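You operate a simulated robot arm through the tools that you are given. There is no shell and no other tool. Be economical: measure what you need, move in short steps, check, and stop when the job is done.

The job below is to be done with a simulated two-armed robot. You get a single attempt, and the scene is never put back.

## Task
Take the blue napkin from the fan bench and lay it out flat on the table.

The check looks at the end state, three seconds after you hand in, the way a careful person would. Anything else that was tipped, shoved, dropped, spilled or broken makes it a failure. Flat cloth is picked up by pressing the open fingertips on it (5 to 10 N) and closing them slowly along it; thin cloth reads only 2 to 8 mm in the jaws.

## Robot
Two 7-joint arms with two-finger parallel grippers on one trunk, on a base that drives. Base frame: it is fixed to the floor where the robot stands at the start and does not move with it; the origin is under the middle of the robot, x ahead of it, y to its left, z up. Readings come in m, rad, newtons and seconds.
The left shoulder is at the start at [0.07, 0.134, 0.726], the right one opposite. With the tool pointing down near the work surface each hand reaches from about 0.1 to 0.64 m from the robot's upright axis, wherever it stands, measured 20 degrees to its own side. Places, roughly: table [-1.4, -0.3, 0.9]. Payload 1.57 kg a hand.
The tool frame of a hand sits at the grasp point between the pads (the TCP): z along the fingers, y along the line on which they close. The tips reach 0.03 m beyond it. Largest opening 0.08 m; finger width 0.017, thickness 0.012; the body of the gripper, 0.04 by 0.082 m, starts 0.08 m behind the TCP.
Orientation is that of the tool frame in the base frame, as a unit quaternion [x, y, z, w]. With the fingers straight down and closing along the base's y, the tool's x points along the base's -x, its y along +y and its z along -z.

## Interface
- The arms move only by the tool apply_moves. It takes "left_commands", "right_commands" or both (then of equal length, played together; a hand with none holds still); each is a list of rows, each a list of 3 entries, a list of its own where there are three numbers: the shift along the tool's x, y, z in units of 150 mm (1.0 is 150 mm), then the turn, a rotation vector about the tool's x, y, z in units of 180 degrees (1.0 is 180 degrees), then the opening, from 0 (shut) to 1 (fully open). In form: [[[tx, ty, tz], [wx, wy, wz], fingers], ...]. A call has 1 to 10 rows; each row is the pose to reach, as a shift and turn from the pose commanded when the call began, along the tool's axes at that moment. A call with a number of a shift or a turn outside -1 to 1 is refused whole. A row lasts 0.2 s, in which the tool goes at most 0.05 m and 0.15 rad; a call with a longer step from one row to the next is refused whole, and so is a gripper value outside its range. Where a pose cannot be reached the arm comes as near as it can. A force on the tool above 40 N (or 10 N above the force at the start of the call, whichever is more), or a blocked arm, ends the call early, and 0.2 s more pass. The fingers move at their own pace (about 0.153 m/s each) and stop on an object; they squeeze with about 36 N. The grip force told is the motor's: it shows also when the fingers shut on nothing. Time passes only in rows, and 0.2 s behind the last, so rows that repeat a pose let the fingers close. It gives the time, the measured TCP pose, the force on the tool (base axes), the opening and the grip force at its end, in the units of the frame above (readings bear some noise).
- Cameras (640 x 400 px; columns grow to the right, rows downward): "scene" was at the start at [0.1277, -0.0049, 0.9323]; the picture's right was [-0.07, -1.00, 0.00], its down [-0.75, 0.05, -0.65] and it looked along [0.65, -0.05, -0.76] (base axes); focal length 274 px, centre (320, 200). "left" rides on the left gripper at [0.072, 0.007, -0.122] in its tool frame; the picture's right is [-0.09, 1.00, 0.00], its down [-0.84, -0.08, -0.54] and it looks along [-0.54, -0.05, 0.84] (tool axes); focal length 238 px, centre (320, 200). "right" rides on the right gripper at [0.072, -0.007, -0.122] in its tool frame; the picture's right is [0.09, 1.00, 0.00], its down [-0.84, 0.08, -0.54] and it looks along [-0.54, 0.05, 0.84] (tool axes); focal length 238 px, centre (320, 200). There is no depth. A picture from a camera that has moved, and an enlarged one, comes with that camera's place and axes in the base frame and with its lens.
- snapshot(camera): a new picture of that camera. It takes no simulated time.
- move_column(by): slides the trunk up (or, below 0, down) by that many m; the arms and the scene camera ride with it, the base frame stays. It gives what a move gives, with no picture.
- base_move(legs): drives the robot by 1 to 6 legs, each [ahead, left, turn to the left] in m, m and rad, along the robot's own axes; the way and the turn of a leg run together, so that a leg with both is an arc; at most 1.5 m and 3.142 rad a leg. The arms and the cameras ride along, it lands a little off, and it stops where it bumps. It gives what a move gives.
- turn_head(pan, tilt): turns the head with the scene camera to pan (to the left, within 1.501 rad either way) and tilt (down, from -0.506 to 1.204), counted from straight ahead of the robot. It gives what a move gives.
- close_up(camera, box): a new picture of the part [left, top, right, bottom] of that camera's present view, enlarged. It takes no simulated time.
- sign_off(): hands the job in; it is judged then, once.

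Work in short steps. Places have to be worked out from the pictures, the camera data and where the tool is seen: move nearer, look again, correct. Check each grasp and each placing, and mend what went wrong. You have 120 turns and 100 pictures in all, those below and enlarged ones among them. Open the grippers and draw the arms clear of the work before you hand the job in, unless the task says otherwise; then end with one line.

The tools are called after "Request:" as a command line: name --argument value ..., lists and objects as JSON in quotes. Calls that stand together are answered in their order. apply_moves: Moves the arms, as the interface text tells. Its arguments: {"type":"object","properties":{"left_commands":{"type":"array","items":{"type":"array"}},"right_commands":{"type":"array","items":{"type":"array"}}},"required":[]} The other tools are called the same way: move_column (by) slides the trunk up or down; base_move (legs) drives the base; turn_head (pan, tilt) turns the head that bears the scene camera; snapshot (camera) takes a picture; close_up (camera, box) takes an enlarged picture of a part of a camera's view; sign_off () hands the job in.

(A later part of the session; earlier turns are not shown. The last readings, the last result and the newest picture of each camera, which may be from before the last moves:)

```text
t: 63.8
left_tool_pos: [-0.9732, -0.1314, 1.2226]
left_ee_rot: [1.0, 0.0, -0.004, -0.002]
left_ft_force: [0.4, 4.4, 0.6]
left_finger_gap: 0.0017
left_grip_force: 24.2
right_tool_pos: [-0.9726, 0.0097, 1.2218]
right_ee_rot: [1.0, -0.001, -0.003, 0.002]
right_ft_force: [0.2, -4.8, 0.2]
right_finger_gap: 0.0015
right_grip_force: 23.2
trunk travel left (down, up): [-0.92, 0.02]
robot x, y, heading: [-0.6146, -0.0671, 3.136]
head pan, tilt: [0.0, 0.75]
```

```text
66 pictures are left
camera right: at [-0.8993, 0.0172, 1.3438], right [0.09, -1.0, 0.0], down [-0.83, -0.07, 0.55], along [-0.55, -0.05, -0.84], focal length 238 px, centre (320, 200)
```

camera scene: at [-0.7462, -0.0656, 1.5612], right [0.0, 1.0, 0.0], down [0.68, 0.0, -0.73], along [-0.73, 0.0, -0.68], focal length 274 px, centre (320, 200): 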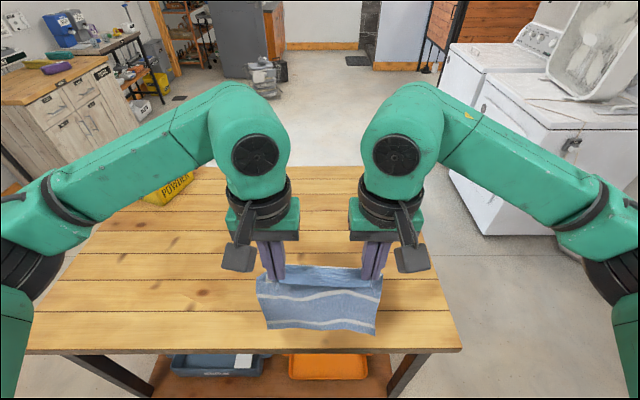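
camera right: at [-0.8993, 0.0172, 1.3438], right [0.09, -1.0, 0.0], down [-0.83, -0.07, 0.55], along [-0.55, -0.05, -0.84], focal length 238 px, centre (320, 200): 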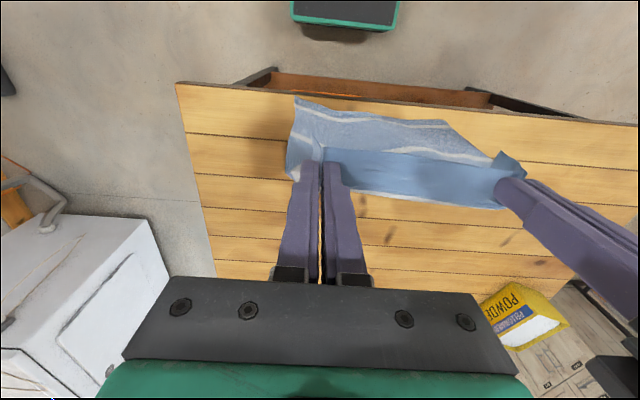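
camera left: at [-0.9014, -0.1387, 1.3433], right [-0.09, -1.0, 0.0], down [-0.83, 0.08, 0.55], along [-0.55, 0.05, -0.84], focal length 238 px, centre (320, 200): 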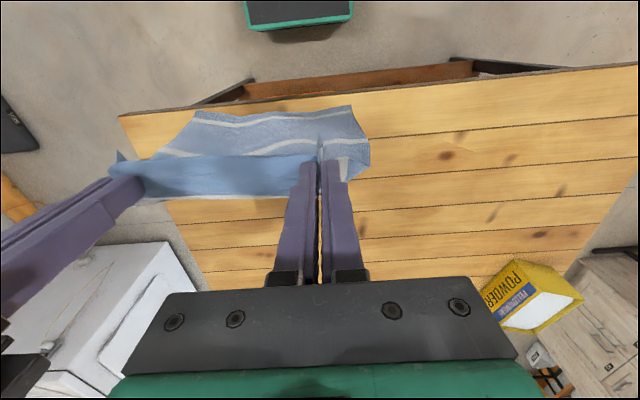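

The table top is at z ≈ 0.876 with its near edge at x ≈ −0.97. The hem hangs straight below the hands at about z 0.96. I drive 7 cm closer, then move the hands forward over the table.

Request:
base_move --legs '[[0.07, 0, 0]]'

Request:
apply_moves --left_commands '[[[-0.2, 0, 0], [0, 0, 0], 0], [[-0.4, 0, 0], [0, 0, 0], 0], [[-0.6, 0, 0], [0, 0, 0], 0], [[-0.8, 0, 0], [0, 0, 0], 0], [[-1.0, 0, 0], [0, 0, 0], 0], [[-1.0, 0, 0], [0, 0, 0], 0]]' --right_commands '[[[-0.2, 0, 0], [0, 0, 0], 0], [[-0.4, 0, 0], [0, 0, 0], 0], [[-0.6, 0, 0], [0, 0, 0], 0], [[-0.8, 0, 0], [0, 0, 0], 0], [[-1.0, 0, 0], [0, 0, 0], 0], [[-1.0, 0, 0], [0, 0, 0], 0]]'

Request:
apply_moves --left_commands '[[[-0.2, 0, 0], [0, 0, 0], 0], [[-0.37, 0, 0.1], [0, 0, 0], 0], [[-0.37, 0, 0.2], [0, 0, 0], 0], [[-0.37, 0, 0.2], [0, 0, 0], 0], [[-0.37, 0, 0.2], [0, 0, 0], 0]]' --right_commands '[[[-0.2, 0, 0], [0, 0, 0], 0], [[-0.37, 0, 0.1], [0, 0, 0], 0], [[-0.37, 0, 0.2], [0, 0, 0], 0], [[-0.37, 0, 0.2], [0, 0, 0], 0], [[-0.37, 0, 0.2], [0, 0, 0], 0]]'

Request:
snapshot --camera "scene"

Request:
snapshot --camera "left"

```text
t: 64.8
left_tool_pos: [-1.0394, -0.133, 1.2235]
left_ee_rot: [1.0, -0.001, -0.007, -0.002]
left_ft_force: [0.7, 3.7, -0.7]
left_finger_gap: 0.0018
left_grip_force: 23.8
right_tool_pos: [-1.037, 0.0087, 1.2244]
right_ee_rot: [1.0, -0.001, -0.006, 0.002]
right_ft_force: [-0.2, -4.0, 0.2]
right_finger_gap: 0.002
right_grip_force: 23.4
trunk travel left (down, up): [-0.92, 0.02]
robot x, y, heading: [-0.687, -0.0645, 3.137]
head pan, tilt: [0.0, 0.75]
```

```text
t: 66.2
left_tool_pos: [-1.1969, -0.1318, 1.2212]
left_ee_rot: [1.0, -0.002, -0.003, -0.003]
left_ft_force: [0.8, 5.1, 0.7]
left_finger_gap: 0.002
left_grip_force: 23.6
right_tool_pos: [-1.1953, 0.0098, 1.2235]
right_ee_rot: [1.0, -0.001, -0.003, 0.002]
right_ft_force: [-0.2, -4.5, -0.4]
right_finger_gap: 0.0021
right_grip_force: 23.7
trunk travel left (down, up): [-0.92, 0.02]
robot x, y, heading: [-0.6875, -0.0649, 3.138]
head pan, tilt: [0.0, 0.75]
```

```text
t: 67.4
left_tool_pos: [-1.2538, -0.1292, 1.191]
left_ee_rot: [1.0, 0.0, -0.002, -0.003]
left_ft_force: [1.1, 3.7, 0.4]
left_finger_gap: 0.0017
left_grip_force: 23.7
right_tool_pos: [-1.253, 0.0094, 1.1922]
right_ee_rot: [1.0, -0.001, -0.002, 0.002]
right_ft_force: [-0.7, -4.3, 0.5]
right_finger_gap: 0.0016
right_grip_force: 23.6
trunk travel left (down, up): [-0.92, 0.02]
robot x, y, heading: [-0.6868, -0.0666, 3.138]
head pan, tilt: [0.0, 0.75]
```

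```text
65 pictures are left
camera scene: at [-0.8213, -0.0661, 1.5608], right [0.0, 1.0, 0.0], down [0.68, 0.0, -0.73], along [-0.73, 0.0, -0.68], focal length 274 px, centre (320, 200)
```

scene: 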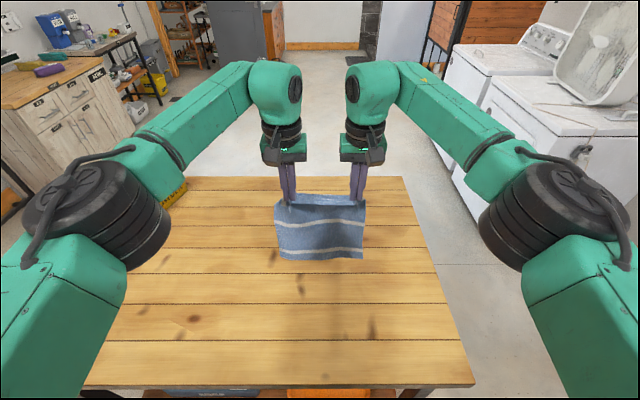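

```text
64 pictures are left
camera left: at [-1.1808, -0.1379, 1.3132], right [-0.09, -1.0, 0.0], down [-0.83, 0.08, 0.55], along [-0.54, 0.06, -0.84], focal length 238 px, centre (320, 200)
```

left: 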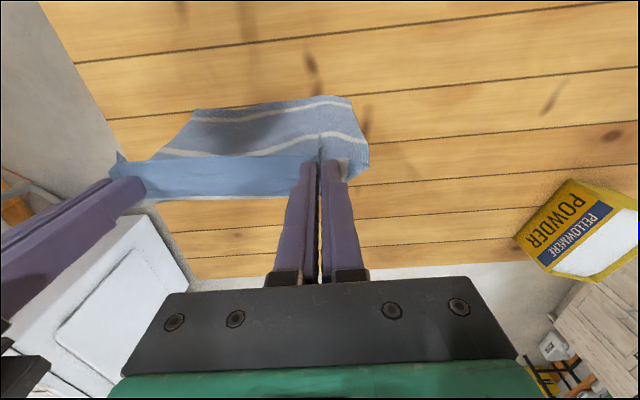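

The hem is about 7 cm above the table. I lower until it just touches.

Request:
apply_moves --left_commands '[[[0, 0, 0.12], [0, 0, 0], 0], [[0, 0, 0.24], [0, 0, 0], 0], [[0, 0, 0.36], [0, 0, 0], 0], [[0, 0, 0.47], [0, 0, 0], 0], [[0, 0, 0.47], [0, 0, 0], 0]]' --right_commands '[[[0, 0, 0.12], [0, 0, 0], 0], [[0, 0, 0.24], [0, 0, 0], 0], [[0, 0, 0.36], [0, 0, 0], 0], [[0, 0, 0.47], [0, 0, 0], 0], [[0, 0, 0.47], [0, 0, 0], 0]]'

Request:
close_up --camera "scene" --box '[220, 140, 420, 320]'

Request:
snapshot --camera "right"

```text
t: 68.6
left_tool_pos: [-1.2535, -0.1308, 1.122]
left_ee_rot: [1.0, -0.001, -0.001, -0.002]
left_ft_force: [-0.1, 4.2, 0.1]
left_finger_gap: 0.0016
left_grip_force: 23.3
right_tool_pos: [-1.2523, 0.0095, 1.1224]
right_ee_rot: [1.0, -0.001, -0.002, 0.003]
right_ft_force: [-0.6, -2.6, 0.4]
right_finger_gap: 0.0019
right_grip_force: 23.9
trunk travel left (down, up): [-0.92, 0.02]
robot x, y, heading: [-0.686, -0.0684, 3.142]
head pan, tilt: [0.0, 0.75]
```

```text
2.22 times, centred on (320, 230) of scene
camera zoom: at [-0.8206, -0.0663, 1.5609], right [0.0, 1.0, 0.0], down [0.68, 0.0, -0.73], along [-0.73, 0.0, -0.68], focal length 608 px, centre (320, 133)
```

zoom: 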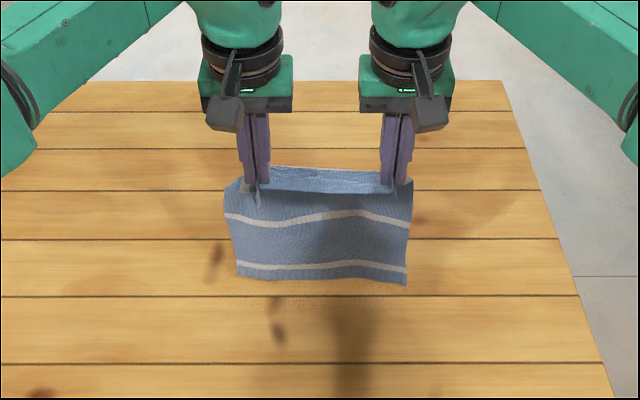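

```text
62 pictures are left
camera right: at [-1.1791, 0.0172, 1.2438], right [0.09, -1.0, 0.0], down [-0.83, -0.07, 0.55], along [-0.54, -0.05, -0.84], focal length 238 px, centre (320, 200)
```

right: 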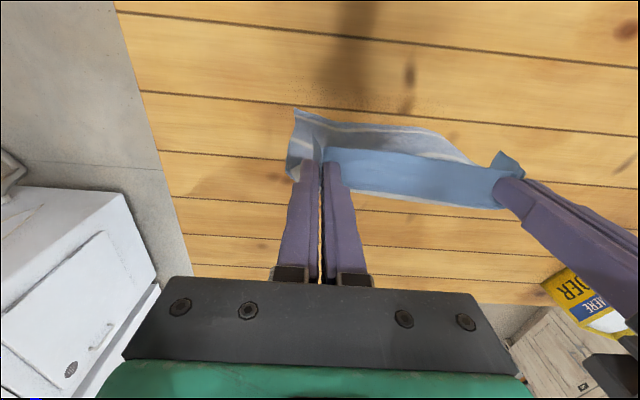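

The first strip lies level away from the robot, and the body hangs below it with the hem just at the table. I pull the hands back towards the robot in an arc while lowering, so the hem trails and the cloth lays itself down.

Request:
apply_moves --left_commands '[[[0, 0, 0.1], [0, 0, 0], 0], [[0.12, 0, 0.13], [0, 0, 0], 0], [[0.25, 0, 0.15], [0, 0, 0], 0], [[0.37, 0, 0.17], [0, 0, 0], 0], [[0.49, 0, 0.2], [0, 0, 0], 0], [[0.49, 0, 0.2], [0, 0, 0], 0]]' --right_commands '[[[0, 0, 0.1], [0, 0, 0], 0], [[0.12, 0, 0.13], [0, 0, 0], 0], [[0.25, 0, 0.15], [0, 0, 0], 0], [[0.37, 0, 0.17], [0, 0, 0], 0], [[0.49, 0, 0.2], [0, 0, 0], 0], [[0.49, 0, 0.2], [0, 0, 0], 0]]'

Request:
close_up --camera "scene" --box '[220, 140, 420, 320]'

Request:
snapshot --camera "right"

```text
t: 70.0
left_tool_pos: [-1.1798, -0.1313, 1.0916]
left_ee_rot: [1.0, -0.002, -0.002, -0.003]
left_ft_force: [-0.7, 3.7, -0.9]
left_finger_gap: 0.0017
left_grip_force: 23.8
right_tool_pos: [-1.1784, 0.0079, 1.0903]
right_ee_rot: [1.0, 0.0, -0.002, 0.003]
right_ft_force: [0.8, -3.8, 0.3]
right_finger_gap: 0.0018
right_grip_force: 23.7
trunk travel left (down, up): [-0.92, 0.02]
robot x, y, heading: [-0.6845, -0.0677, 3.143]
head pan, tilt: [0.0, 0.75]
```

```text
2.22 times, centred on (320, 230) of scene
camera zoom: at [-0.8203, -0.0662, 1.5609], right [0.0, 1.0, 0.0], down [0.68, 0.0, -0.73], along [-0.73, 0.0, -0.68], focal length 608 px, centre (320, 133)
```

zoom: 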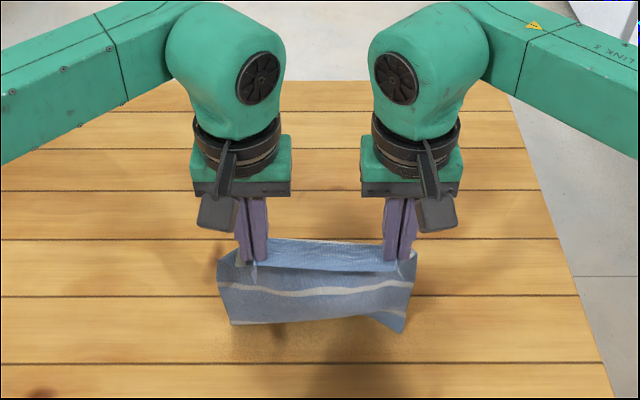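

```text
60 pictures are left
camera right: at [-1.1056, 0.0163, 1.2133], right [0.09, -1.0, 0.0], down [-0.83, -0.07, 0.55], along [-0.54, -0.05, -0.84], focal length 238 px, centre (320, 200)
```

right: 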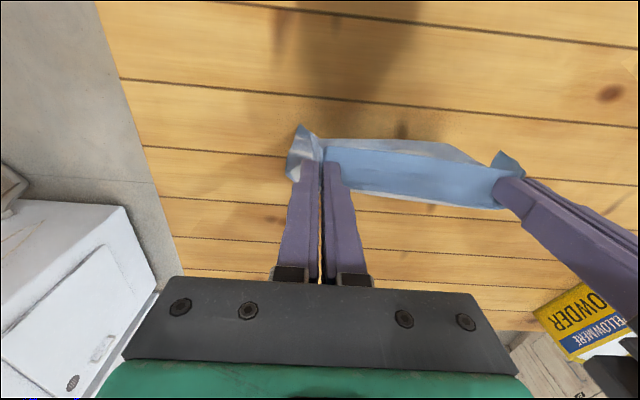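

The hem is now trailing on the table on the far side. I continue the arc.

Request:
apply_moves --left_commands '[[[0.11, 0, 0.09], [0, 0, 0], 0], [[0.22, 0, 0.19], [0, 0, 0], 0], [[0.33, 0, 0.29], [0, 0, 0], 0], [[0.43, 0, 0.4], [0, 0, 0], 0], [[0.53, 0, 0.52], [0, 0, 0], 0], [[0.62, 0, 0.64], [0, 0, 0], 0], [[0.71, 0, 0.76], [0, 0, 0], 0], [[0.8, 0, 0.88], [0, 0, 0], 0]]' --right_commands '[[[0.11, 0, 0.09], [0, 0, 0], 0], [[0.22, 0, 0.19], [0, 0, 0], 0], [[0.33, 0, 0.29], [0, 0, 0], 0], [[0.43, 0, 0.4], [0, 0, 0], 0], [[0.53, 0, 0.52], [0, 0, 0], 0], [[0.62, 0, 0.64], [0, 0, 0], 0], [[0.71, 0, 0.76], [0, 0, 0], 0], [[0.8, 0, 0.88], [0, 0, 0], 0]]'

Request:
close_up --camera "scene" --box '[200, 150, 440, 370]'

Request:
snapshot --camera "right"

```text
t: 71.8
left_tool_pos: [-1.0596, -0.1316, 0.9582]
left_ee_rot: [1.0, 0.0, -0.002, -0.003]
left_ft_force: [0.4, 0.1, 0.0]
left_finger_gap: 0.0016
left_grip_force: 23.6
right_tool_pos: [-1.058, 0.0053, 0.9593]
right_ee_rot: [1.0, -0.001, -0.003, 0.002]
right_ft_force: [-0.1, -0.5, -0.1]
right_finger_gap: 0.0018
right_grip_force: 23.8
trunk travel left (down, up): [-0.92, 0.02]
robot x, y, heading: [-0.6902, -0.0699, 3.141]
head pan, tilt: [0.0, 0.75]
```

```text
1.82 times, centred on (320, 260) of scene
camera zoom: at [-0.8196, -0.0662, 1.561], right [0.0, 1.0, 0.0], down [0.68, 0.0, -0.73], along [-0.73, 0.0, -0.68], focal length 498 px, centre (320, 91)
```

zoom: 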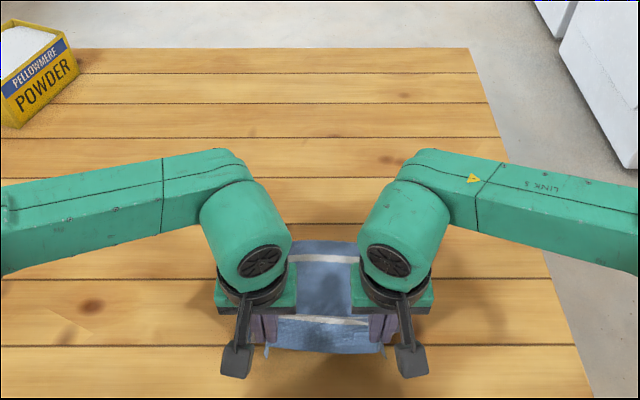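

```text
58 pictures are left
camera right: at [-0.9861, 0.0136, 1.0804], right [0.09, -1.0, 0.0], down [-0.83, -0.07, 0.55], along [-0.54, -0.05, -0.84], focal length 238 px, centre (320, 200)
```

right: 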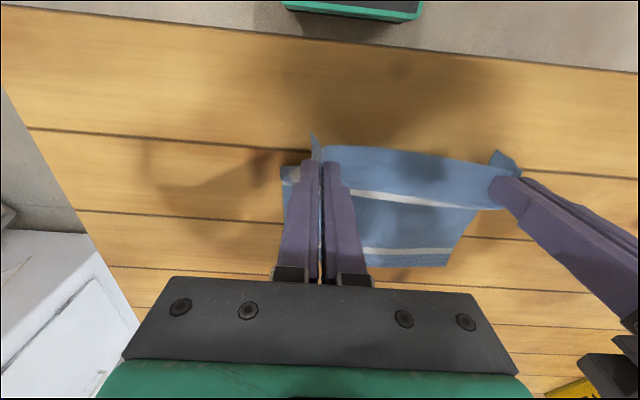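

The cloth lies well, but the hem is at x ≈ −1.22, so the near edge would end only about 1 cm from the table edge. I lift again and repeat the lay about 5 cm further in.

Request:
apply_moves --left_commands '[[[-0.1, 0, -0.25], [0, 0, 0], 0], [[-0.2, 0, -0.5], [0, 0, 0], 0], [[-0.35, 0, -0.75], [0, 0, 0], 0], [[-0.55, 0, -0.95], [0, 0, 0], 0], [[-0.75, 0, -1.0], [0, 0, 0], 0], [[-0.95, 0, -1.0], [0, 0, 0], 0], [[-0.95, 0, -1.0], [0, 0, 0], 0]]' --right_commands '[[[-0.1, 0, -0.25], [0, 0, 0], 0], [[-0.2, 0, -0.5], [0, 0, 0], 0], [[-0.35, 0, -0.75], [0, 0, 0], 0], [[-0.55, 0, -0.95], [0, 0, 0], 0], [[-0.75, 0, -1.0], [0, 0, 0], 0], [[-0.95, 0, -1.0], [0, 0, 0], 0], [[-0.95, 0, -1.0], [0, 0, 0], 0]]'

Request:
apply_moves --left_commands '[[[-0.2, 0, -0.25], [0, 0, 0], 0], [[-0.4, 0, -0.35], [0, 0, 0], 0], [[-0.6, 0, -0.35], [0, 0, 0], 0], [[-0.73, 0, -0.35], [0, 0, 0], 0], [[-0.73, 0, -0.35], [0, 0, 0], 0], [[-0.73, 0, -0.35], [0, 0, 0], 0]]' --right_commands '[[[-0.2, 0, -0.25], [0, 0, 0], 0], [[-0.4, 0, -0.35], [0, 0, 0], 0], [[-0.6, 0, -0.35], [0, 0, 0], 0], [[-0.73, 0, -0.35], [0, 0, 0], 0], [[-0.73, 0, -0.35], [0, 0, 0], 0], [[-0.73, 0, -0.35], [0, 0, 0], 0]]'

Request:
close_up --camera "scene" --box '[200, 120, 440, 320]'

```text
t: 73.4
left_tool_pos: [-1.202, -0.1301, 1.1112]
left_ee_rot: [1.0, -0.001, -0.002, -0.004]
left_ft_force: [-0.4, 1.0, 0.2]
left_finger_gap: 0.002
left_grip_force: 24.1
right_tool_pos: [-1.2015, 0.0093, 1.1099]
right_ee_rot: [1.0, -0.001, -0.003, 0.003]
right_ft_force: [-0.7, -1.3, 0.0]
right_finger_gap: 0.0017
right_grip_force: 22.9
trunk travel left (down, up): [-0.92, 0.02]
robot x, y, heading: [-0.6877, -0.0674, 3.141]
head pan, tilt: [0.0, 0.75]
```

```text
t: 74.8
left_tool_pos: [-1.2809, -0.1346, 1.1589]
left_ee_rot: [1.0, -0.002, -0.002, -0.003]
left_ft_force: [-0.5, 16.3, -0.8]
left_finger_gap: 0.0018
left_grip_force: 24.0
left hand out of reach, approached as far as the arm can: row 3, 4, 5, 6
right_tool_pos: [-1.2831, 0.0106, 1.1597]
right_ee_rot: [1.0, 0.0, -0.002, 0.004]
right_ft_force: [0.9, -17.3, -0.5]
right_finger_gap: 0.0019
right_grip_force: 23.5
right hand out of reach, approached as far as the arm can: row 3, 4, 5, 6
trunk travel left (down, up): [-0.92, 0.02]
robot x, y, heading: [-0.6929, -0.0659, 3.139]
head pan, tilt: [0.0, 0.75]
```

```text
2.00 times, centred on (320, 220) of scene
camera zoom: at [-0.8204, -0.0662, 1.5609], right [0.0, 1.0, 0.0], down [0.68, 0.0, -0.73], along [-0.73, 0.0, -0.68], focal length 548 px, centre (320, 160)
```

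zoom: 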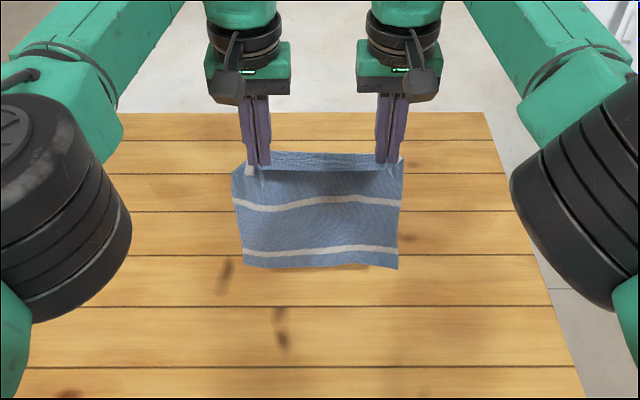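

The arms are at full stretch at about 0.59 m ahead. Tilting the fingers forward 20° gives the extra reach, and I ease the sideways tension.

Request:
apply_moves --left_commands '[[[0.12, -0.02, 0], [0, -0.04, 0], 0], [[0.1, -0.02, 0], [0, -0.08, 0], 0], [[0.05, -0.02, 0], [0, -0.115, 0], 0], [[0.03, -0.02, 0], [0, -0.115, 0], 0], [[0.03, -0.02, 0], [0, -0.115, 0], 0]]' --right_commands '[[[0.12, 0.02, 0], [0, -0.04, 0], 0], [[0.1, 0.02, 0], [0, -0.08, 0], 0], [[0.05, 0.02, 0], [0, -0.115, 0], 0], [[0.03, 0.02, 0], [0, -0.115, 0], 0], [[0.03, 0.02, 0], [0, -0.115, 0], 0]]'

Request:
close_up --camera "scene" --box '[200, 120, 440, 320]'

```text
t: 76.0
left_tool_pos: [-1.2782, -0.1336, 1.1594]
left_ee_rot: [0.983, 0.0, -0.182, -0.003]
left_ft_force: [0.3, 5.9, 0.0]
left_finger_gap: 0.002
left_grip_force: 24.1
left hand out of reach, approached as far as the arm can: row 1
right_tool_pos: [-1.2761, 0.0088, 1.1614]
right_ee_rot: [0.983, -0.002, -0.182, 0.002]
right_ft_force: [-0.5, -6.2, -0.2]
right_finger_gap: 0.0021
right_grip_force: 23.6
right hand out of reach, approached as far as the arm can: row 1
trunk travel left (down, up): [-0.92, 0.02]
robot x, y, heading: [-0.6878, -0.0688, 3.139]
head pan, tilt: [0.0, 0.75]
```

```text
2.00 times, centred on (320, 220) of scene
camera zoom: at [-0.8202, -0.066, 1.5609], right [0.0, 1.0, 0.0], down [0.68, 0.0, -0.73], along [-0.73, 0.0, -0.68], focal length 548 px, centre (320, 160)
```

zoom: 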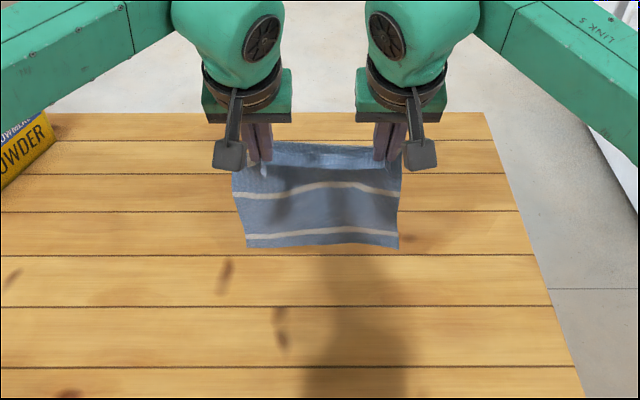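

The tilt works. I move 4 cm further forward and lower about 5 cm until the hem touches.

Request:
apply_moves --left_commands '[[[-0.12, 0, 0.05], [0, 0, 0], 0], [[-0.249, 0, 0.096], [0, 0, 0], 0], [[-0.18, 0, 0.25], [0, 0, 0], 0], [[-0.129, 0, 0.4], [0, 0, 0], 0], [[-0.129, 0, 0.4], [0, 0, 0], 0]]' --right_commands '[[[-0.12, 0, 0.05], [0, 0, 0], 0], [[-0.249, 0, 0.096], [0, 0, 0], 0], [[-0.18, 0, 0.25], [0, 0, 0], 0], [[-0.129, 0, 0.4], [0, 0, 0], 0], [[-0.129, 0, 0.4], [0, 0, 0], 0]]'

Request:
close_up --camera "scene" --box '[200, 120, 440, 320]'

```text
t: 77.2
left_tool_pos: [-1.3178, -0.1334, 1.1108]
left_ee_rot: [0.983, 0.0, -0.181, -0.003]
left_ft_force: [-0.6, 7.3, 0.1]
left_finger_gap: 0.0015
left_grip_force: 23.4
right_tool_pos: [-1.3155, 0.0092, 1.1134]
right_ee_rot: [0.983, -0.001, -0.183, 0.002]
right_ft_force: [-0.2, -6.8, 0.5]
right_finger_gap: 0.0018
right_grip_force: 23.5
trunk travel left (down, up): [-0.92, 0.02]
robot x, y, heading: [-0.6852, -0.0705, 3.141]
head pan, tilt: [0.0, 0.75]
```

```text
2.00 times, centred on (320, 220) of scene
camera zoom: at [-0.8211, -0.0662, 1.5609], right [0.0, 1.0, 0.0], down [0.68, 0.0, -0.73], along [-0.73, 0.0, -0.68], focal length 548 px, centre (320, 160)
```

zoom: 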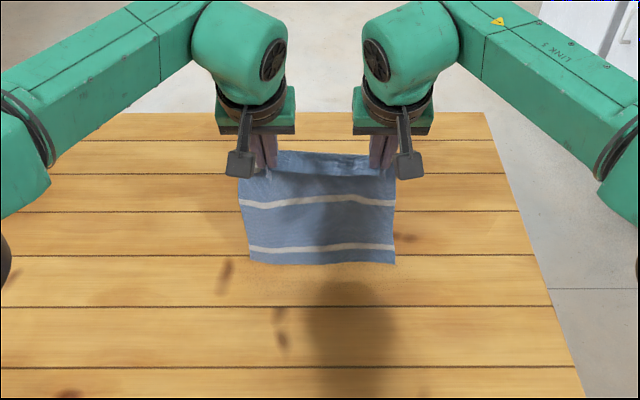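

The hem is at the table at x ≈ −1.32. I pull back along the arc and straighten the tilt as I go.

Request:
apply_moves --left_commands '[[[0.036, 0, 0.093], [0, 0, 0], 0], [[0.135, 0, 0.072], [0, 0, 0], 0], [[0.235, 0, 0.052], [0, 0, 0], 0], [[0.336, 0, 0.038], [0, 0.02, 0], 0], [[0.438, 0, 0.024], [0, 0.04, 0], 0], [[0.547, 0, 0.029], [0, 0.06, 0], 0], [[0.656, 0, 0.034], [0, 0.08, 0], 0], [[0.77, 0, 0.06], [0, 0.1, 0], 0], [[0.891, 0, 0.086], [0, 0.116, 0], 0], [[0.891, 0, 0.086], [0, 0.116, 0], 0]]' --right_commands '[[[0.036, 0, 0.093], [0, 0, 0], 0], [[0.135, 0, 0.072], [0, 0, 0], 0], [[0.235, 0, 0.052], [0, 0, 0], 0], [[0.336, 0, 0.038], [0, 0.02, 0], 0], [[0.438, 0, 0.024], [0, 0.04, 0], 0], [[0.547, 0, 0.029], [0, 0.06, 0], 0], [[0.656, 0, 0.034], [0, 0.08, 0], 0], [[0.77, 0, 0.06], [0, 0.1, 0], 0], [[0.891, 0, 0.086], [0, 0.116, 0], 0], [[0.891, 0, 0.086], [0, 0.116, 0], 0]]'

Request:
close_up --camera "scene" --box '[200, 120, 440, 320]'

Request:
snapshot --camera "right"

```text
t: 79.4
left_tool_pos: [-1.1962, -0.1327, 1.0514]
left_ee_rot: [1.0, 0.0, 0.0, -0.003]
left_ft_force: [0.2, 5.9, 0.0]
left_finger_gap: 0.0018
left_grip_force: 24.3
right_tool_pos: [-1.1942, 0.0084, 1.0516]
right_ee_rot: [1.0, -0.002, 0.0, 0.003]
right_ft_force: [0.1, -6.4, -1.3]
right_finger_gap: 0.0019
right_grip_force: 23.6
trunk travel left (down, up): [-0.92, 0.02]
robot x, y, heading: [-0.6863, -0.0679, 3.14]
head pan, tilt: [0.0, 0.75]
```

```text
2.00 times, centred on (320, 220) of scene
camera zoom: at [-0.8203, -0.0662, 1.5609], right [0.0, 1.0, 0.0], down [0.68, 0.0, -0.73], along [-0.73, 0.0, -0.68], focal length 548 px, centre (320, 160)
```

zoom: 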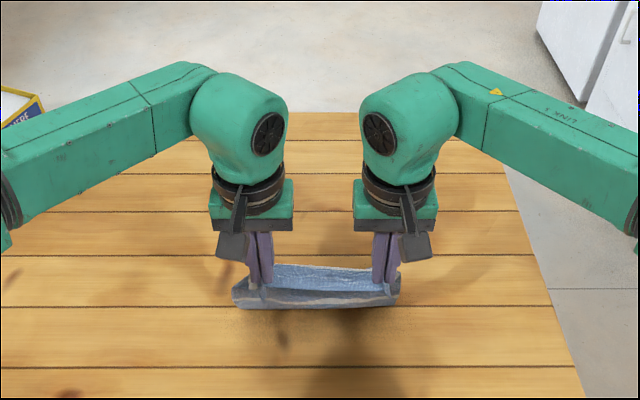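

```text
53 pictures are left
camera right: at [-1.1218, 0.0155, 1.1741], right [0.09, -1.0, 0.01], down [-0.84, -0.07, 0.54], along [-0.54, -0.05, -0.84], focal length 238 px, centre (320, 200)
```

right: 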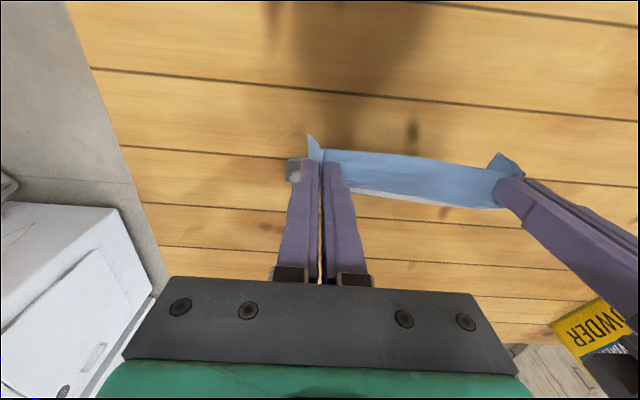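

The hem trails on the far side as before. I continue down and back diagonally.

Request:
apply_moves --left_commands '[[[0.11, 0, 0.08], [0, 0, 0], 0], [[0.22, 0, 0.17], [0, 0, 0], 0], [[0.33, 0, 0.27], [0, 0, 0], 0], [[0.43, 0, 0.37], [0, 0, 0], 0], [[0.52, 0, 0.47], [0, 0, 0], 0], [[0.6, 0, 0.57], [0, 0, 0], 0], [[0.68, 0, 0.67], [0, 0, 0], 0], [[0.74, 0, 0.76], [0, 0, 0], 0], [[0.8, 0, 0.84], [0, 0, 0], 0]]' --right_commands '[[[0.11, 0, 0.08], [0, 0, 0], 0], [[0.22, 0, 0.17], [0, 0, 0], 0], [[0.33, 0, 0.27], [0, 0, 0], 0], [[0.43, 0, 0.37], [0, 0, 0], 0], [[0.52, 0, 0.47], [0, 0, 0], 0], [[0.6, 0, 0.57], [0, 0, 0], 0], [[0.68, 0, 0.67], [0, 0, 0], 0], [[0.74, 0, 0.76], [0, 0, 0], 0], [[0.8, 0, 0.84], [0, 0, 0], 0]]'

Request:
close_up --camera "scene" --box '[200, 150, 440, 370]'

Request:
snapshot --camera "right"

Request:
snapshot --camera "left"

```text
t: 81.4
left_tool_pos: [-1.078, -0.1324, 0.9261]
left_ee_rot: [1.0, 0.0, -0.001, -0.002]
left_ft_force: [1.1, 2.2, 0.7]
left_finger_gap: 0.0018
left_grip_force: 23.6
right_tool_pos: [-1.0754, 0.0062, 0.9263]
right_ee_rot: [1.0, -0.002, -0.001, 0.002]
right_ft_force: [0.7, -2.7, -1.0]
right_finger_gap: 0.0017
right_grip_force: 24.0
trunk travel left (down, up): [-0.92, 0.02]
robot x, y, heading: [-0.6846, -0.0633, 3.143]
head pan, tilt: [0.0, 0.75]
```

```text
1.82 times, centred on (320, 260) of scene
camera zoom: at [-0.8202, -0.0663, 1.561], right [0.0, 1.0, 0.0], down [0.68, 0.0, -0.73], along [-0.73, 0.0, -0.68], focal length 498 px, centre (320, 91)
```

zoom: 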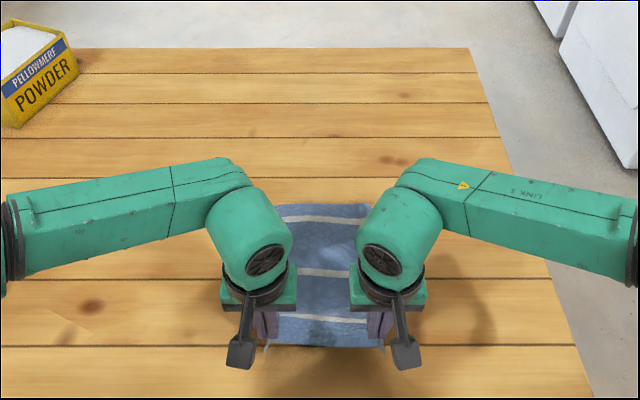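

```text
51 pictures are left
camera right: at [-1.0028, 0.0144, 1.0484], right [0.09, -1.0, 0.0], down [-0.84, -0.07, 0.54], along [-0.54, -0.05, -0.84], focal length 238 px, centre (320, 200)
```

right: 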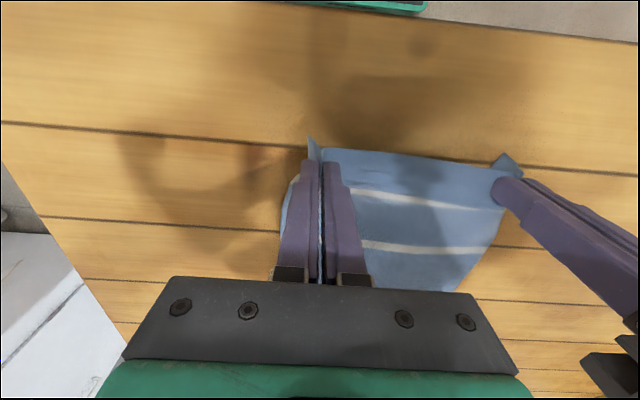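

```text
50 pictures are left
camera left: at [-1.005, -0.1404, 1.047], right [-0.09, -1.0, -0.01], down [-0.84, 0.08, 0.54], along [-0.54, 0.06, -0.84], focal length 238 px, centre (320, 200)
```

left: 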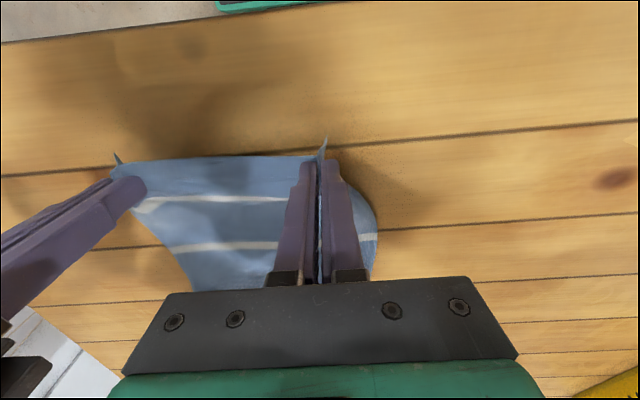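

Good: the hem is at x ≈ −1.29, so the near edge should end at about −1.05, clear of the table edge. I finish lowering, with a small backward pull to tighten the cloth.

Request:
apply_moves --left_commands '[[[0.04, 0, 0.04], [0, 0, 0], 0], [[0.08, 0, 0.08], [0, 0, 0], 0], [[0.12, 0, 0.11], [0, 0, 0], 0], [[0.14, 0, 0.12], [0, 0, 0], 0], [[0.14, 0, 0.13], [0, 0, 0], 0]]' --right_commands '[[[0.04, 0, 0.04], [0, 0, 0], 0], [[0.08, 0, 0.08], [0, 0, 0], 0], [[0.12, 0, 0.11], [0, 0, 0], 0], [[0.14, 0, 0.12], [0, 0, 0], 0], [[0.14, 0, 0.13], [0, 0, 0], 0]]'

Request:
close_up --camera "scene" --box '[200, 150, 440, 370]'

Request:
snapshot --camera "right"

```text
t: 82.6
left_tool_pos: [-1.0569, -0.1327, 0.9051]
left_ee_rot: [1.0, -0.001, -0.001, -0.003]
left_ft_force: [-0.3, 2.6, 0.5]
left_finger_gap: 0.0016
left_grip_force: 23.6
right_tool_pos: [-1.0538, 0.0069, 0.9066]
right_ee_rot: [1.0, -0.001, -0.001, 0.003]
right_ft_force: [-0.2, -3.6, 0.0]
right_finger_gap: 0.0019
right_grip_force: 24.0
trunk travel left (down, up): [-0.92, 0.02]
robot x, y, heading: [-0.6904, -0.067, 3.139]
head pan, tilt: [0.0, 0.75]
```

```text
1.82 times, centred on (320, 260) of scene
camera zoom: at [-0.8205, -0.0661, 1.5609], right [0.0, 1.0, 0.0], down [0.68, 0.0, -0.73], along [-0.73, 0.0, -0.68], focal length 498 px, centre (320, 91)
```

zoom: 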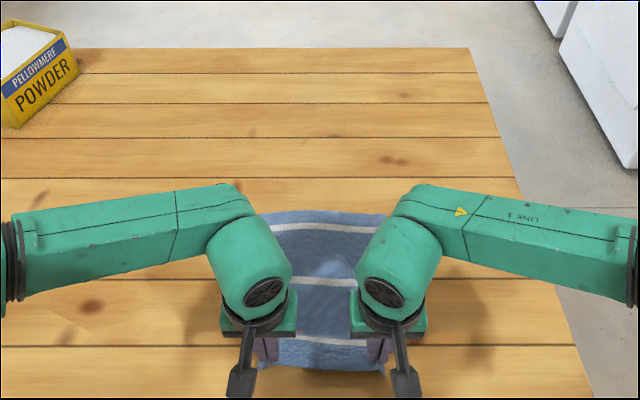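

```text
48 pictures are left
camera right: at [-0.982, 0.0143, 1.0289], right [0.09, -1.0, 0.0], down [-0.84, -0.07, 0.54], along [-0.54, -0.05, -0.84], focal length 238 px, centre (320, 200)
```

right: 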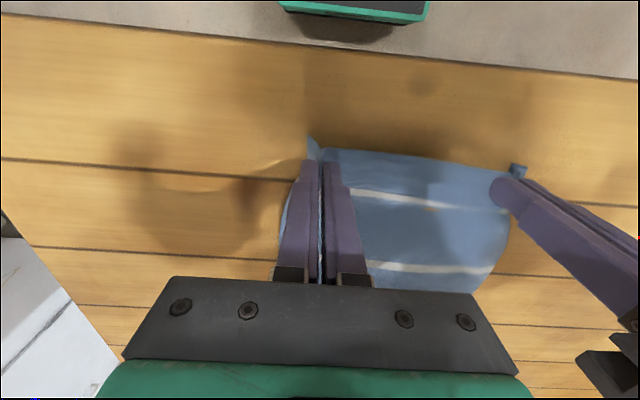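

There is no contact yet and a slight bulge in the middle. I lower in small steps until I feel the table.

Request:
apply_moves --left_commands '[[[0.02, 0, 0.02], [0, 0, 0], 0], [[0.04, 0, 0.035], [0, 0, 0], 0], [[0.06, 0, 0.05], [0, 0, 0], 0], [[0.06, 0, 0.05], [0, 0, 0], 0]]' --right_commands '[[[0.02, 0, 0.02], [0, 0, 0], 0], [[0.04, 0, 0.035], [0, 0, 0], 0], [[0.06, 0, 0.05], [0, 0, 0], 0], [[0.06, 0, 0.05], [0, 0, 0], 0]]'

```text
t: 83.6
left_tool_pos: [-1.0474, -0.1324, 0.8967]
left_ee_rot: [1.0, -0.001, -0.001, -0.003]
left_ft_force: [-0.3, 2.5, -0.1]
left_finger_gap: 0.0019
left_grip_force: 23.3
right_tool_pos: [-1.0465, 0.0067, 0.899]
right_ee_rot: [1.0, -0.001, 0.0, 0.003]
right_ft_force: [0.3, -2.9, 0.3]
right_finger_gap: 0.0019
right_grip_force: 23.6
trunk travel left (down, up): [-0.92, 0.02]
robot x, y, heading: [-0.6836, -0.065, 3.137]
head pan, tilt: [0.0, 0.75]
```

Still no contact, so I continue slowly.

Request:
apply_moves --left_commands '[[[0.0, 0, 0.015], [0, 0, 0], 0], [[0.0, 0, 0.03], [0, 0, 0], 0], [[0.0, 0, 0.045], [0, 0, 0], 0], [[0.0, 0, 0.06], [0, 0, 0], 0], [[0.0, 0, 0.06], [0, 0, 0], 0]]' --right_commands '[[[0.0, 0, 0.015], [0, 0, 0], 0], [[0.0, 0, 0.03], [0, 0, 0], 0], [[0.0, 0, 0.045], [0, 0, 0], 0], [[0.0, 0, 0.06], [0, 0, 0], 0], [[0.0, 0, 0.06], [0, 0, 0], 0]]'

Request:
snapshot --camera "left"

```text
t: 84.8
left_tool_pos: [-1.0473, -0.1315, 0.8918]
left_ee_rot: [1.0, -0.001, -0.003, -0.003]
left_ft_force: [-4.6, -1.0, 31.2]
left_finger_gap: 0.0018
left_grip_force: 24.1
right_tool_pos: [-1.0427, 0.0063, 0.8925]
right_ee_rot: [1.0, 0.0, -0.001, 0.002]
right_ft_force: [-0.1, -1.5, 1.8]
right_finger_gap: 0.0021
right_grip_force: 23.7
trunk travel left (down, up): [-0.92, 0.02]
robot x, y, heading: [-0.6881, -0.066, 3.139]
head pan, tilt: [0.0, 0.75]
```

```text
47 pictures are left
camera left: at [-0.9752, -0.1404, 1.0127], right [-0.09, -1.0, -0.01], down [-0.83, 0.07, 0.55], along [-0.55, 0.06, -0.84], focal length 238 px, centre (320, 200)
```

left: 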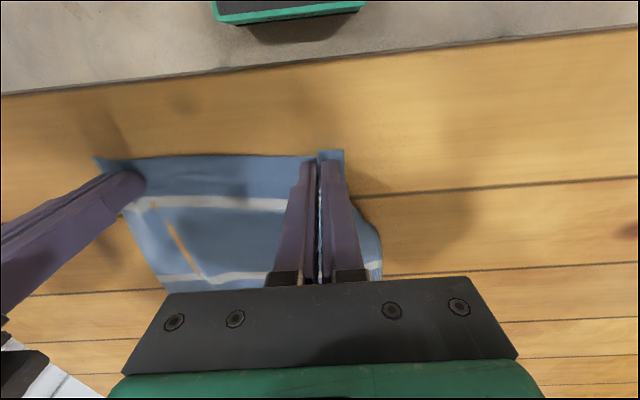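

The table is felt at TCP z ≈ 0.892. The left hand presses hard (31 N), so I ease it off. I pull back 1 cm to take out any slack.

Request:
apply_moves --left_commands '[[[0, 0, -0.025], [0, 0, 0], 0], [[0.03, 0, -0.025], [0, 0, 0], 0], [[0.07, 0, -0.025], [0, 0, 0], 0], [[0.07, 0, -0.022], [0, 0, 0], 0]]' --right_commands '[[[0, 0, -0.008], [0, 0, 0], 0], [[0.03, 0, -0.008], [0, 0, 0], 0], [[0.07, 0, -0.008], [0, 0, 0], 0], [[0.07, 0, -0.005], [0, 0, 0], 0]]'

Request:
close_up --camera "scene" --box '[200, 180, 440, 400]'

Request:
snapshot --camera "right"

```text
t: 85.8
left_tool_pos: [-1.0358, -0.134, 0.8917]
left_ee_rot: [1.0, -0.001, 0.0, -0.002]
left_ft_force: [0.4, -0.3, 7.4]
left_finger_gap: 0.0017
left_grip_force: 23.6
right_tool_pos: [-1.0343, 0.0072, 0.8908]
right_ee_rot: [1.0, -0.001, -0.002, 0.002]
right_ft_force: [-0.9, -0.6, 3.8]
right_finger_gap: 0.0019
right_grip_force: 23.5
trunk travel left (down, up): [-0.92, 0.02]
robot x, y, heading: [-0.6858, -0.068, 3.136]
head pan, tilt: [0.0, 0.75]
```

```text
1.82 times, centred on (320, 290) of scene
camera zoom: at [-0.8188, -0.0665, 1.5611], right [0.0, 1.0, 0.0], down [0.68, 0.0, -0.73], along [-0.73, 0.0, -0.68], focal length 498 px, centre (320, 36)
```

zoom: 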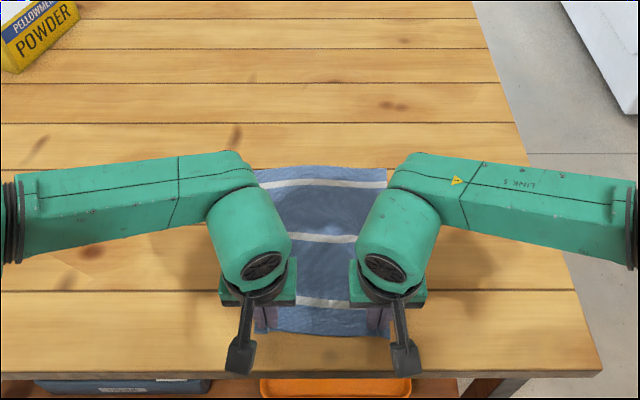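

```text
45 pictures are left
camera right: at [-0.9613, 0.0131, 1.0136], right [0.09, -1.0, 0.0], down [-0.84, -0.07, 0.54], along [-0.54, -0.05, -0.84], focal length 238 px, centre (320, 200)
```

right: 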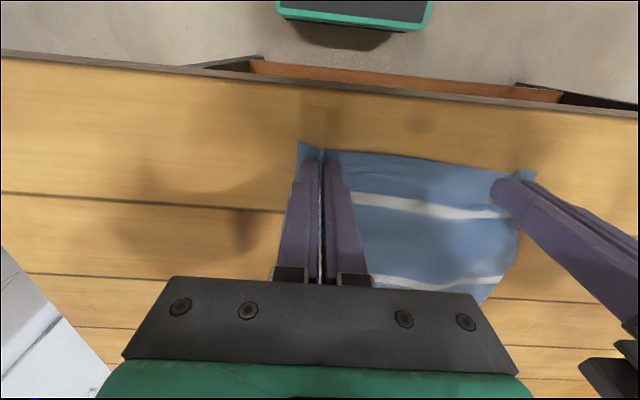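

Light contact on both hands (7 N and 4 N). I open the fingers slowly while pressed, so they spread the pinched folds out flat.

Request:
apply_moves --left_commands '[[[0, 0, 0], [0, 0, 0], 0.06], [[0, 0, 0], [0, 0, 0], 0.12], [[0, 0, 0], [0, 0, 0], 0.18], [[0, 0, 0], [0, 0, 0], 0.24], [[0, 0, 0], [0, 0, 0], 0.3], [[0, 0, 0], [0, 0, 0], 0.36], [[0, 0, 0], [0, 0, 0], 0.42], [[0, 0, 0], [0, 0, 0], 0.48], [[0, 0, 0], [0, 0, 0], 0.55]]' --right_commands '[[[0, 0, 0.01], [0, 0, 0], 0.06], [[0, 0, 0.01], [0, 0, 0], 0.12], [[0, 0, 0.01], [0, 0, 0], 0.18], [[0, 0, 0.01], [0, 0, 0], 0.24], [[0, 0, 0.01], [0, 0, 0], 0.3], [[0, 0, 0.01], [0, 0, 0], 0.36], [[0, 0, 0.01], [0, 0, 0], 0.42], [[0, 0, 0.01], [0, 0, 0], 0.48], [[0, 0, 0.01], [0, 0, 0], 0.55]]'

Request:
snapshot --camera "left"

Request:
snapshot --camera "right"

```text
t: 87.8
left_tool_pos: [-1.0363, -0.1342, 0.8938]
left_ee_rot: [1.0, -0.001, -0.002, -0.003]
left_ft_force: [-0.6, 0.0, -0.4]
left_finger_gap: 0.044
left_grip_force: 0.1
right_tool_pos: [-1.0324, 0.0038, 0.8906]
right_ee_rot: [1.0, 0.0, -0.002, 0.002]
right_ft_force: [-0.3, -7.4, 31.6]
right_finger_gap: 0.035
right_grip_force: 0.0
trunk travel left (down, up): [-0.92, 0.02]
robot x, y, heading: [-0.6874, -0.0672, 3.139]
head pan, tilt: [0.0, 0.75]
```

```text
44 pictures are left
camera left: at [-0.9633, -0.1422, 1.0142], right [-0.09, -1.0, -0.01], down [-0.83, 0.07, 0.55], along [-0.54, 0.06, -0.84], focal length 238 px, centre (320, 200)
```

left: 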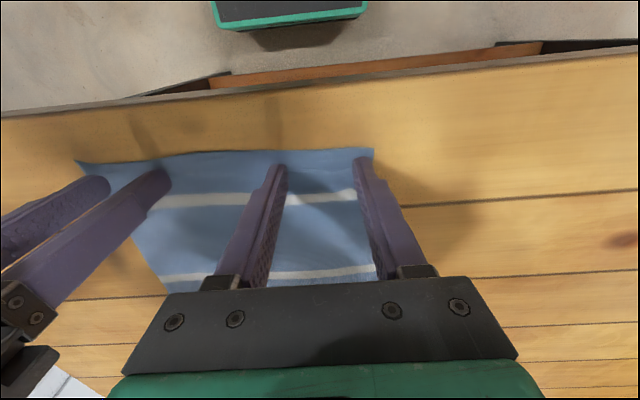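

```text
43 pictures are left
camera right: at [-0.9593, 0.011, 1.0132], right [0.09, -1.0, 0.0], down [-0.83, -0.07, 0.55], along [-0.54, -0.05, -0.84], focal length 238 px, centre (320, 200)
```

right: 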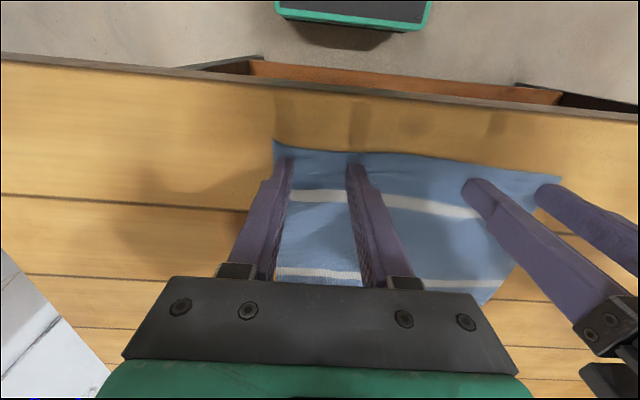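

The folds have opened out nicely. I lift both hands straight up.

Request:
apply_moves --left_commands '[[[0, 0, -0.05], [0, 0, 0], 0.55], [[0, 0, -0.2], [0, 0, 0], 0.55], [[0, 0, -0.45], [0, 0, 0], 0.55], [[0, 0, -0.7], [0, 0, 0], 0.55], [[0, 0, -1.0], [0, 0, 0], 0.55], [[0, 0, -1.0], [0, 0, 0], 0.55]]' --right_commands '[[[0, 0, -0.05], [0, 0, 0], 0.45], [[0, 0, -0.2], [0, 0, 0], 0.45], [[0, 0, -0.45], [0, 0, 0], 0.45], [[0, 0, -0.7], [0, 0, 0], 0.45], [[0, 0, -1.0], [0, 0, 0], 0.45], [[0, 0, -1.0], [0, 0, 0], 0.45]]'

Request:
snapshot --camera "left"

Request:
snapshot --camera "right"

Request:
snapshot --camera "scene"

```text
t: 89.2
left_tool_pos: [-1.037, -0.1329, 1.0402]
left_ee_rot: [1.0, -0.002, -0.001, -0.002]
left_ft_force: [-0.2, -0.5, 0.5]
left_finger_gap: 0.0437
left_grip_force: 0.1
right_tool_pos: [-1.0341, 0.004, 1.0432]
right_ee_rot: [1.0, -0.001, -0.001, 0.003]
right_ft_force: [-0.6, 0.5, 0.1]
right_finger_gap: 0.0358
right_grip_force: 0.0
trunk travel left (down, up): [-0.92, 0.02]
robot x, y, heading: [-0.6859, -0.0659, 3.143]
head pan, tilt: [0.0, 0.75]
```

```text
42 pictures are left
camera left: at [-0.9657, -0.1408, 1.1629], right [-0.09, -1.0, 0.0], down [-0.84, 0.08, 0.54], along [-0.54, 0.05, -0.84], focal length 238 px, centre (320, 200)
```

left: 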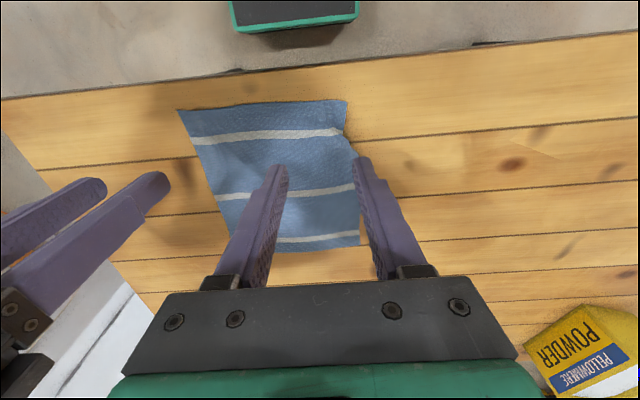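

```text
41 pictures are left
camera right: at [-0.962, 0.0123, 1.1642], right [0.09, -1.0, 0.0], down [-0.84, -0.07, 0.54], along [-0.54, -0.05, -0.84], focal length 238 px, centre (320, 200)
```

right: 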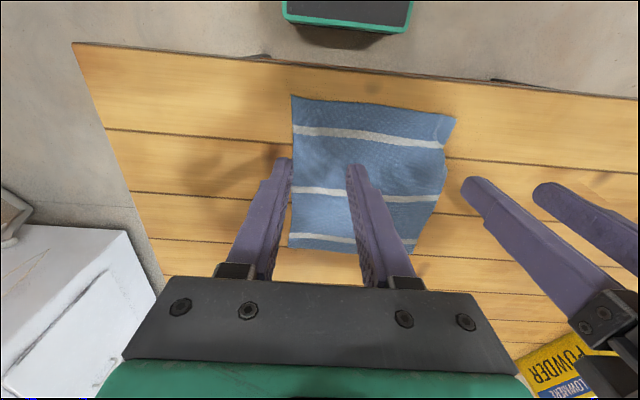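

```text
40 pictures are left
camera scene: at [-0.8202, -0.0665, 1.5609], right [0.0, 1.0, 0.0], down [0.68, 0.0, -0.73], along [-0.73, 0.0, -0.68], focal length 274 px, centre (320, 200)
```

scene: 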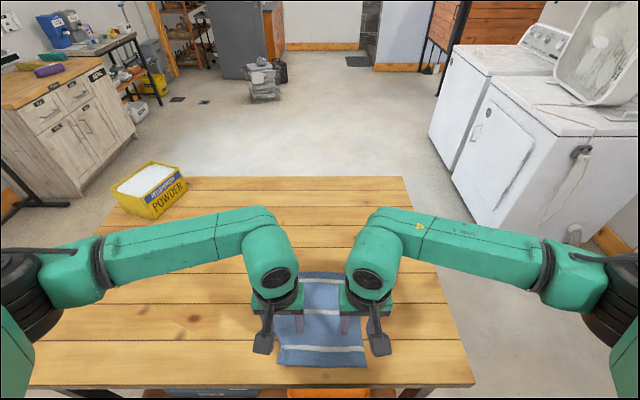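

The napkin is spread with all three stripes showing. I draw the hands up and apart to inspect it from above.

Request:
apply_moves --left_commands '[[[0, 0.15, -0.2], [0, 0, 0], 0.55], [[0, 0.35, -0.4], [0, 0, 0], 0.55], [[0.1, 0.55, -0.6], [0, 0, 0], 0.55], [[0.1, 0.75, -0.7], [0, 0, 0], 0.55], [[0.1, 0.95, -0.8], [0, 0, 0], 0.55], [[0.1, 0.95, -0.8], [0, 0, 0], 0.55]]' --right_commands '[[[0, -0.15, -0.2], [0, 0, 0], 0.55], [[0, -0.35, -0.4], [0, 0, 0], 0.55], [[0.1, -0.55, -0.6], [0, 0, 0], 0.55], [[0.1, -0.75, -0.7], [0, 0, 0], 0.55], [[0.1, -0.95, -0.8], [0, 0, 0], 0.55], [[0.1, -0.95, -0.8], [0, 0, 0], 0.55]]'

Request:
turn_head --pan 0 --tilt 1.0

Request:
snapshot --camera "scene"

Request:
close_up --camera "scene" --box '[240, 180, 400, 310]'

```text
t: 90.6
left_tool_pos: [-1.0206, -0.2768, 1.16]
left_ee_rot: [1.0, -0.001, 0.0, -0.002]
left_ft_force: [0.4, -0.3, -0.2]
left_finger_gap: 0.044
left_grip_force: 0.0
right_tool_pos: [-1.0186, 0.1501, 1.1599]
right_ee_rot: [1.0, -0.001, -0.002, 0.003]
right_ft_force: [0.0, -0.4, 0.1]
right_finger_gap: 0.0441
right_grip_force: 0.0
trunk travel left (down, up): [-0.92, 0.02]
robot x, y, heading: [-0.688, -0.067, 3.143]
head pan, tilt: [0.0, 0.75]
```

```text
t: 91.4
left_tool_pos: [-1.0217, -0.2753, 1.1606]
left_ee_rot: [1.0, -0.001, -0.001, -0.003]
left_ft_force: [0.4, 0.2, -0.7]
left_finger_gap: 0.0438
left_grip_force: 0.1
right_tool_pos: [-1.0211, 0.1493, 1.159]
right_ee_rot: [1.0, -0.001, -0.001, 0.003]
right_ft_force: [0.3, -0.5, -0.8]
right_finger_gap: 0.0441
right_grip_force: 0.1
trunk travel left (down, up): [-0.92, 0.02]
robot x, y, heading: [-0.6861, -0.0656, 3.141]
head pan, tilt: [0.0, 1.0]
```

```text
39 pictures are left
camera scene: at [-0.8075, -0.0662, 1.5418], right [0.0, 1.0, 0.0], down [0.84, 0.0, -0.54], along [-0.54, 0.0, -0.84], focal length 274 px, centre (320, 200)
```

scene: 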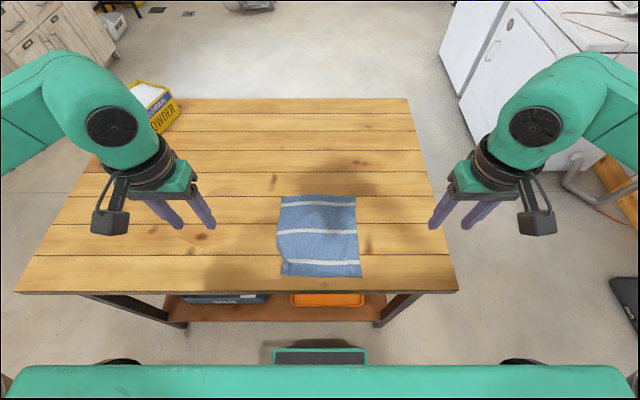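

```text
3.08 times, centred on (320, 245) of scene
camera zoom: at [-0.8075, -0.0662, 1.5418], right [0.0, 1.0, 0.0], down [0.84, 0.0, -0.54], along [-0.54, 0.0, -0.84], focal length 842 px, centre (320, 62)
```

zoom: 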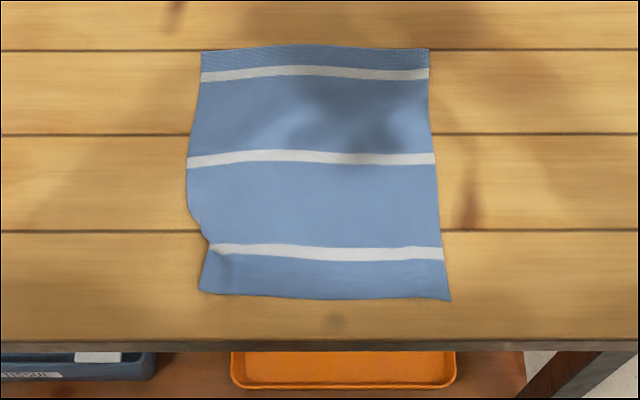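

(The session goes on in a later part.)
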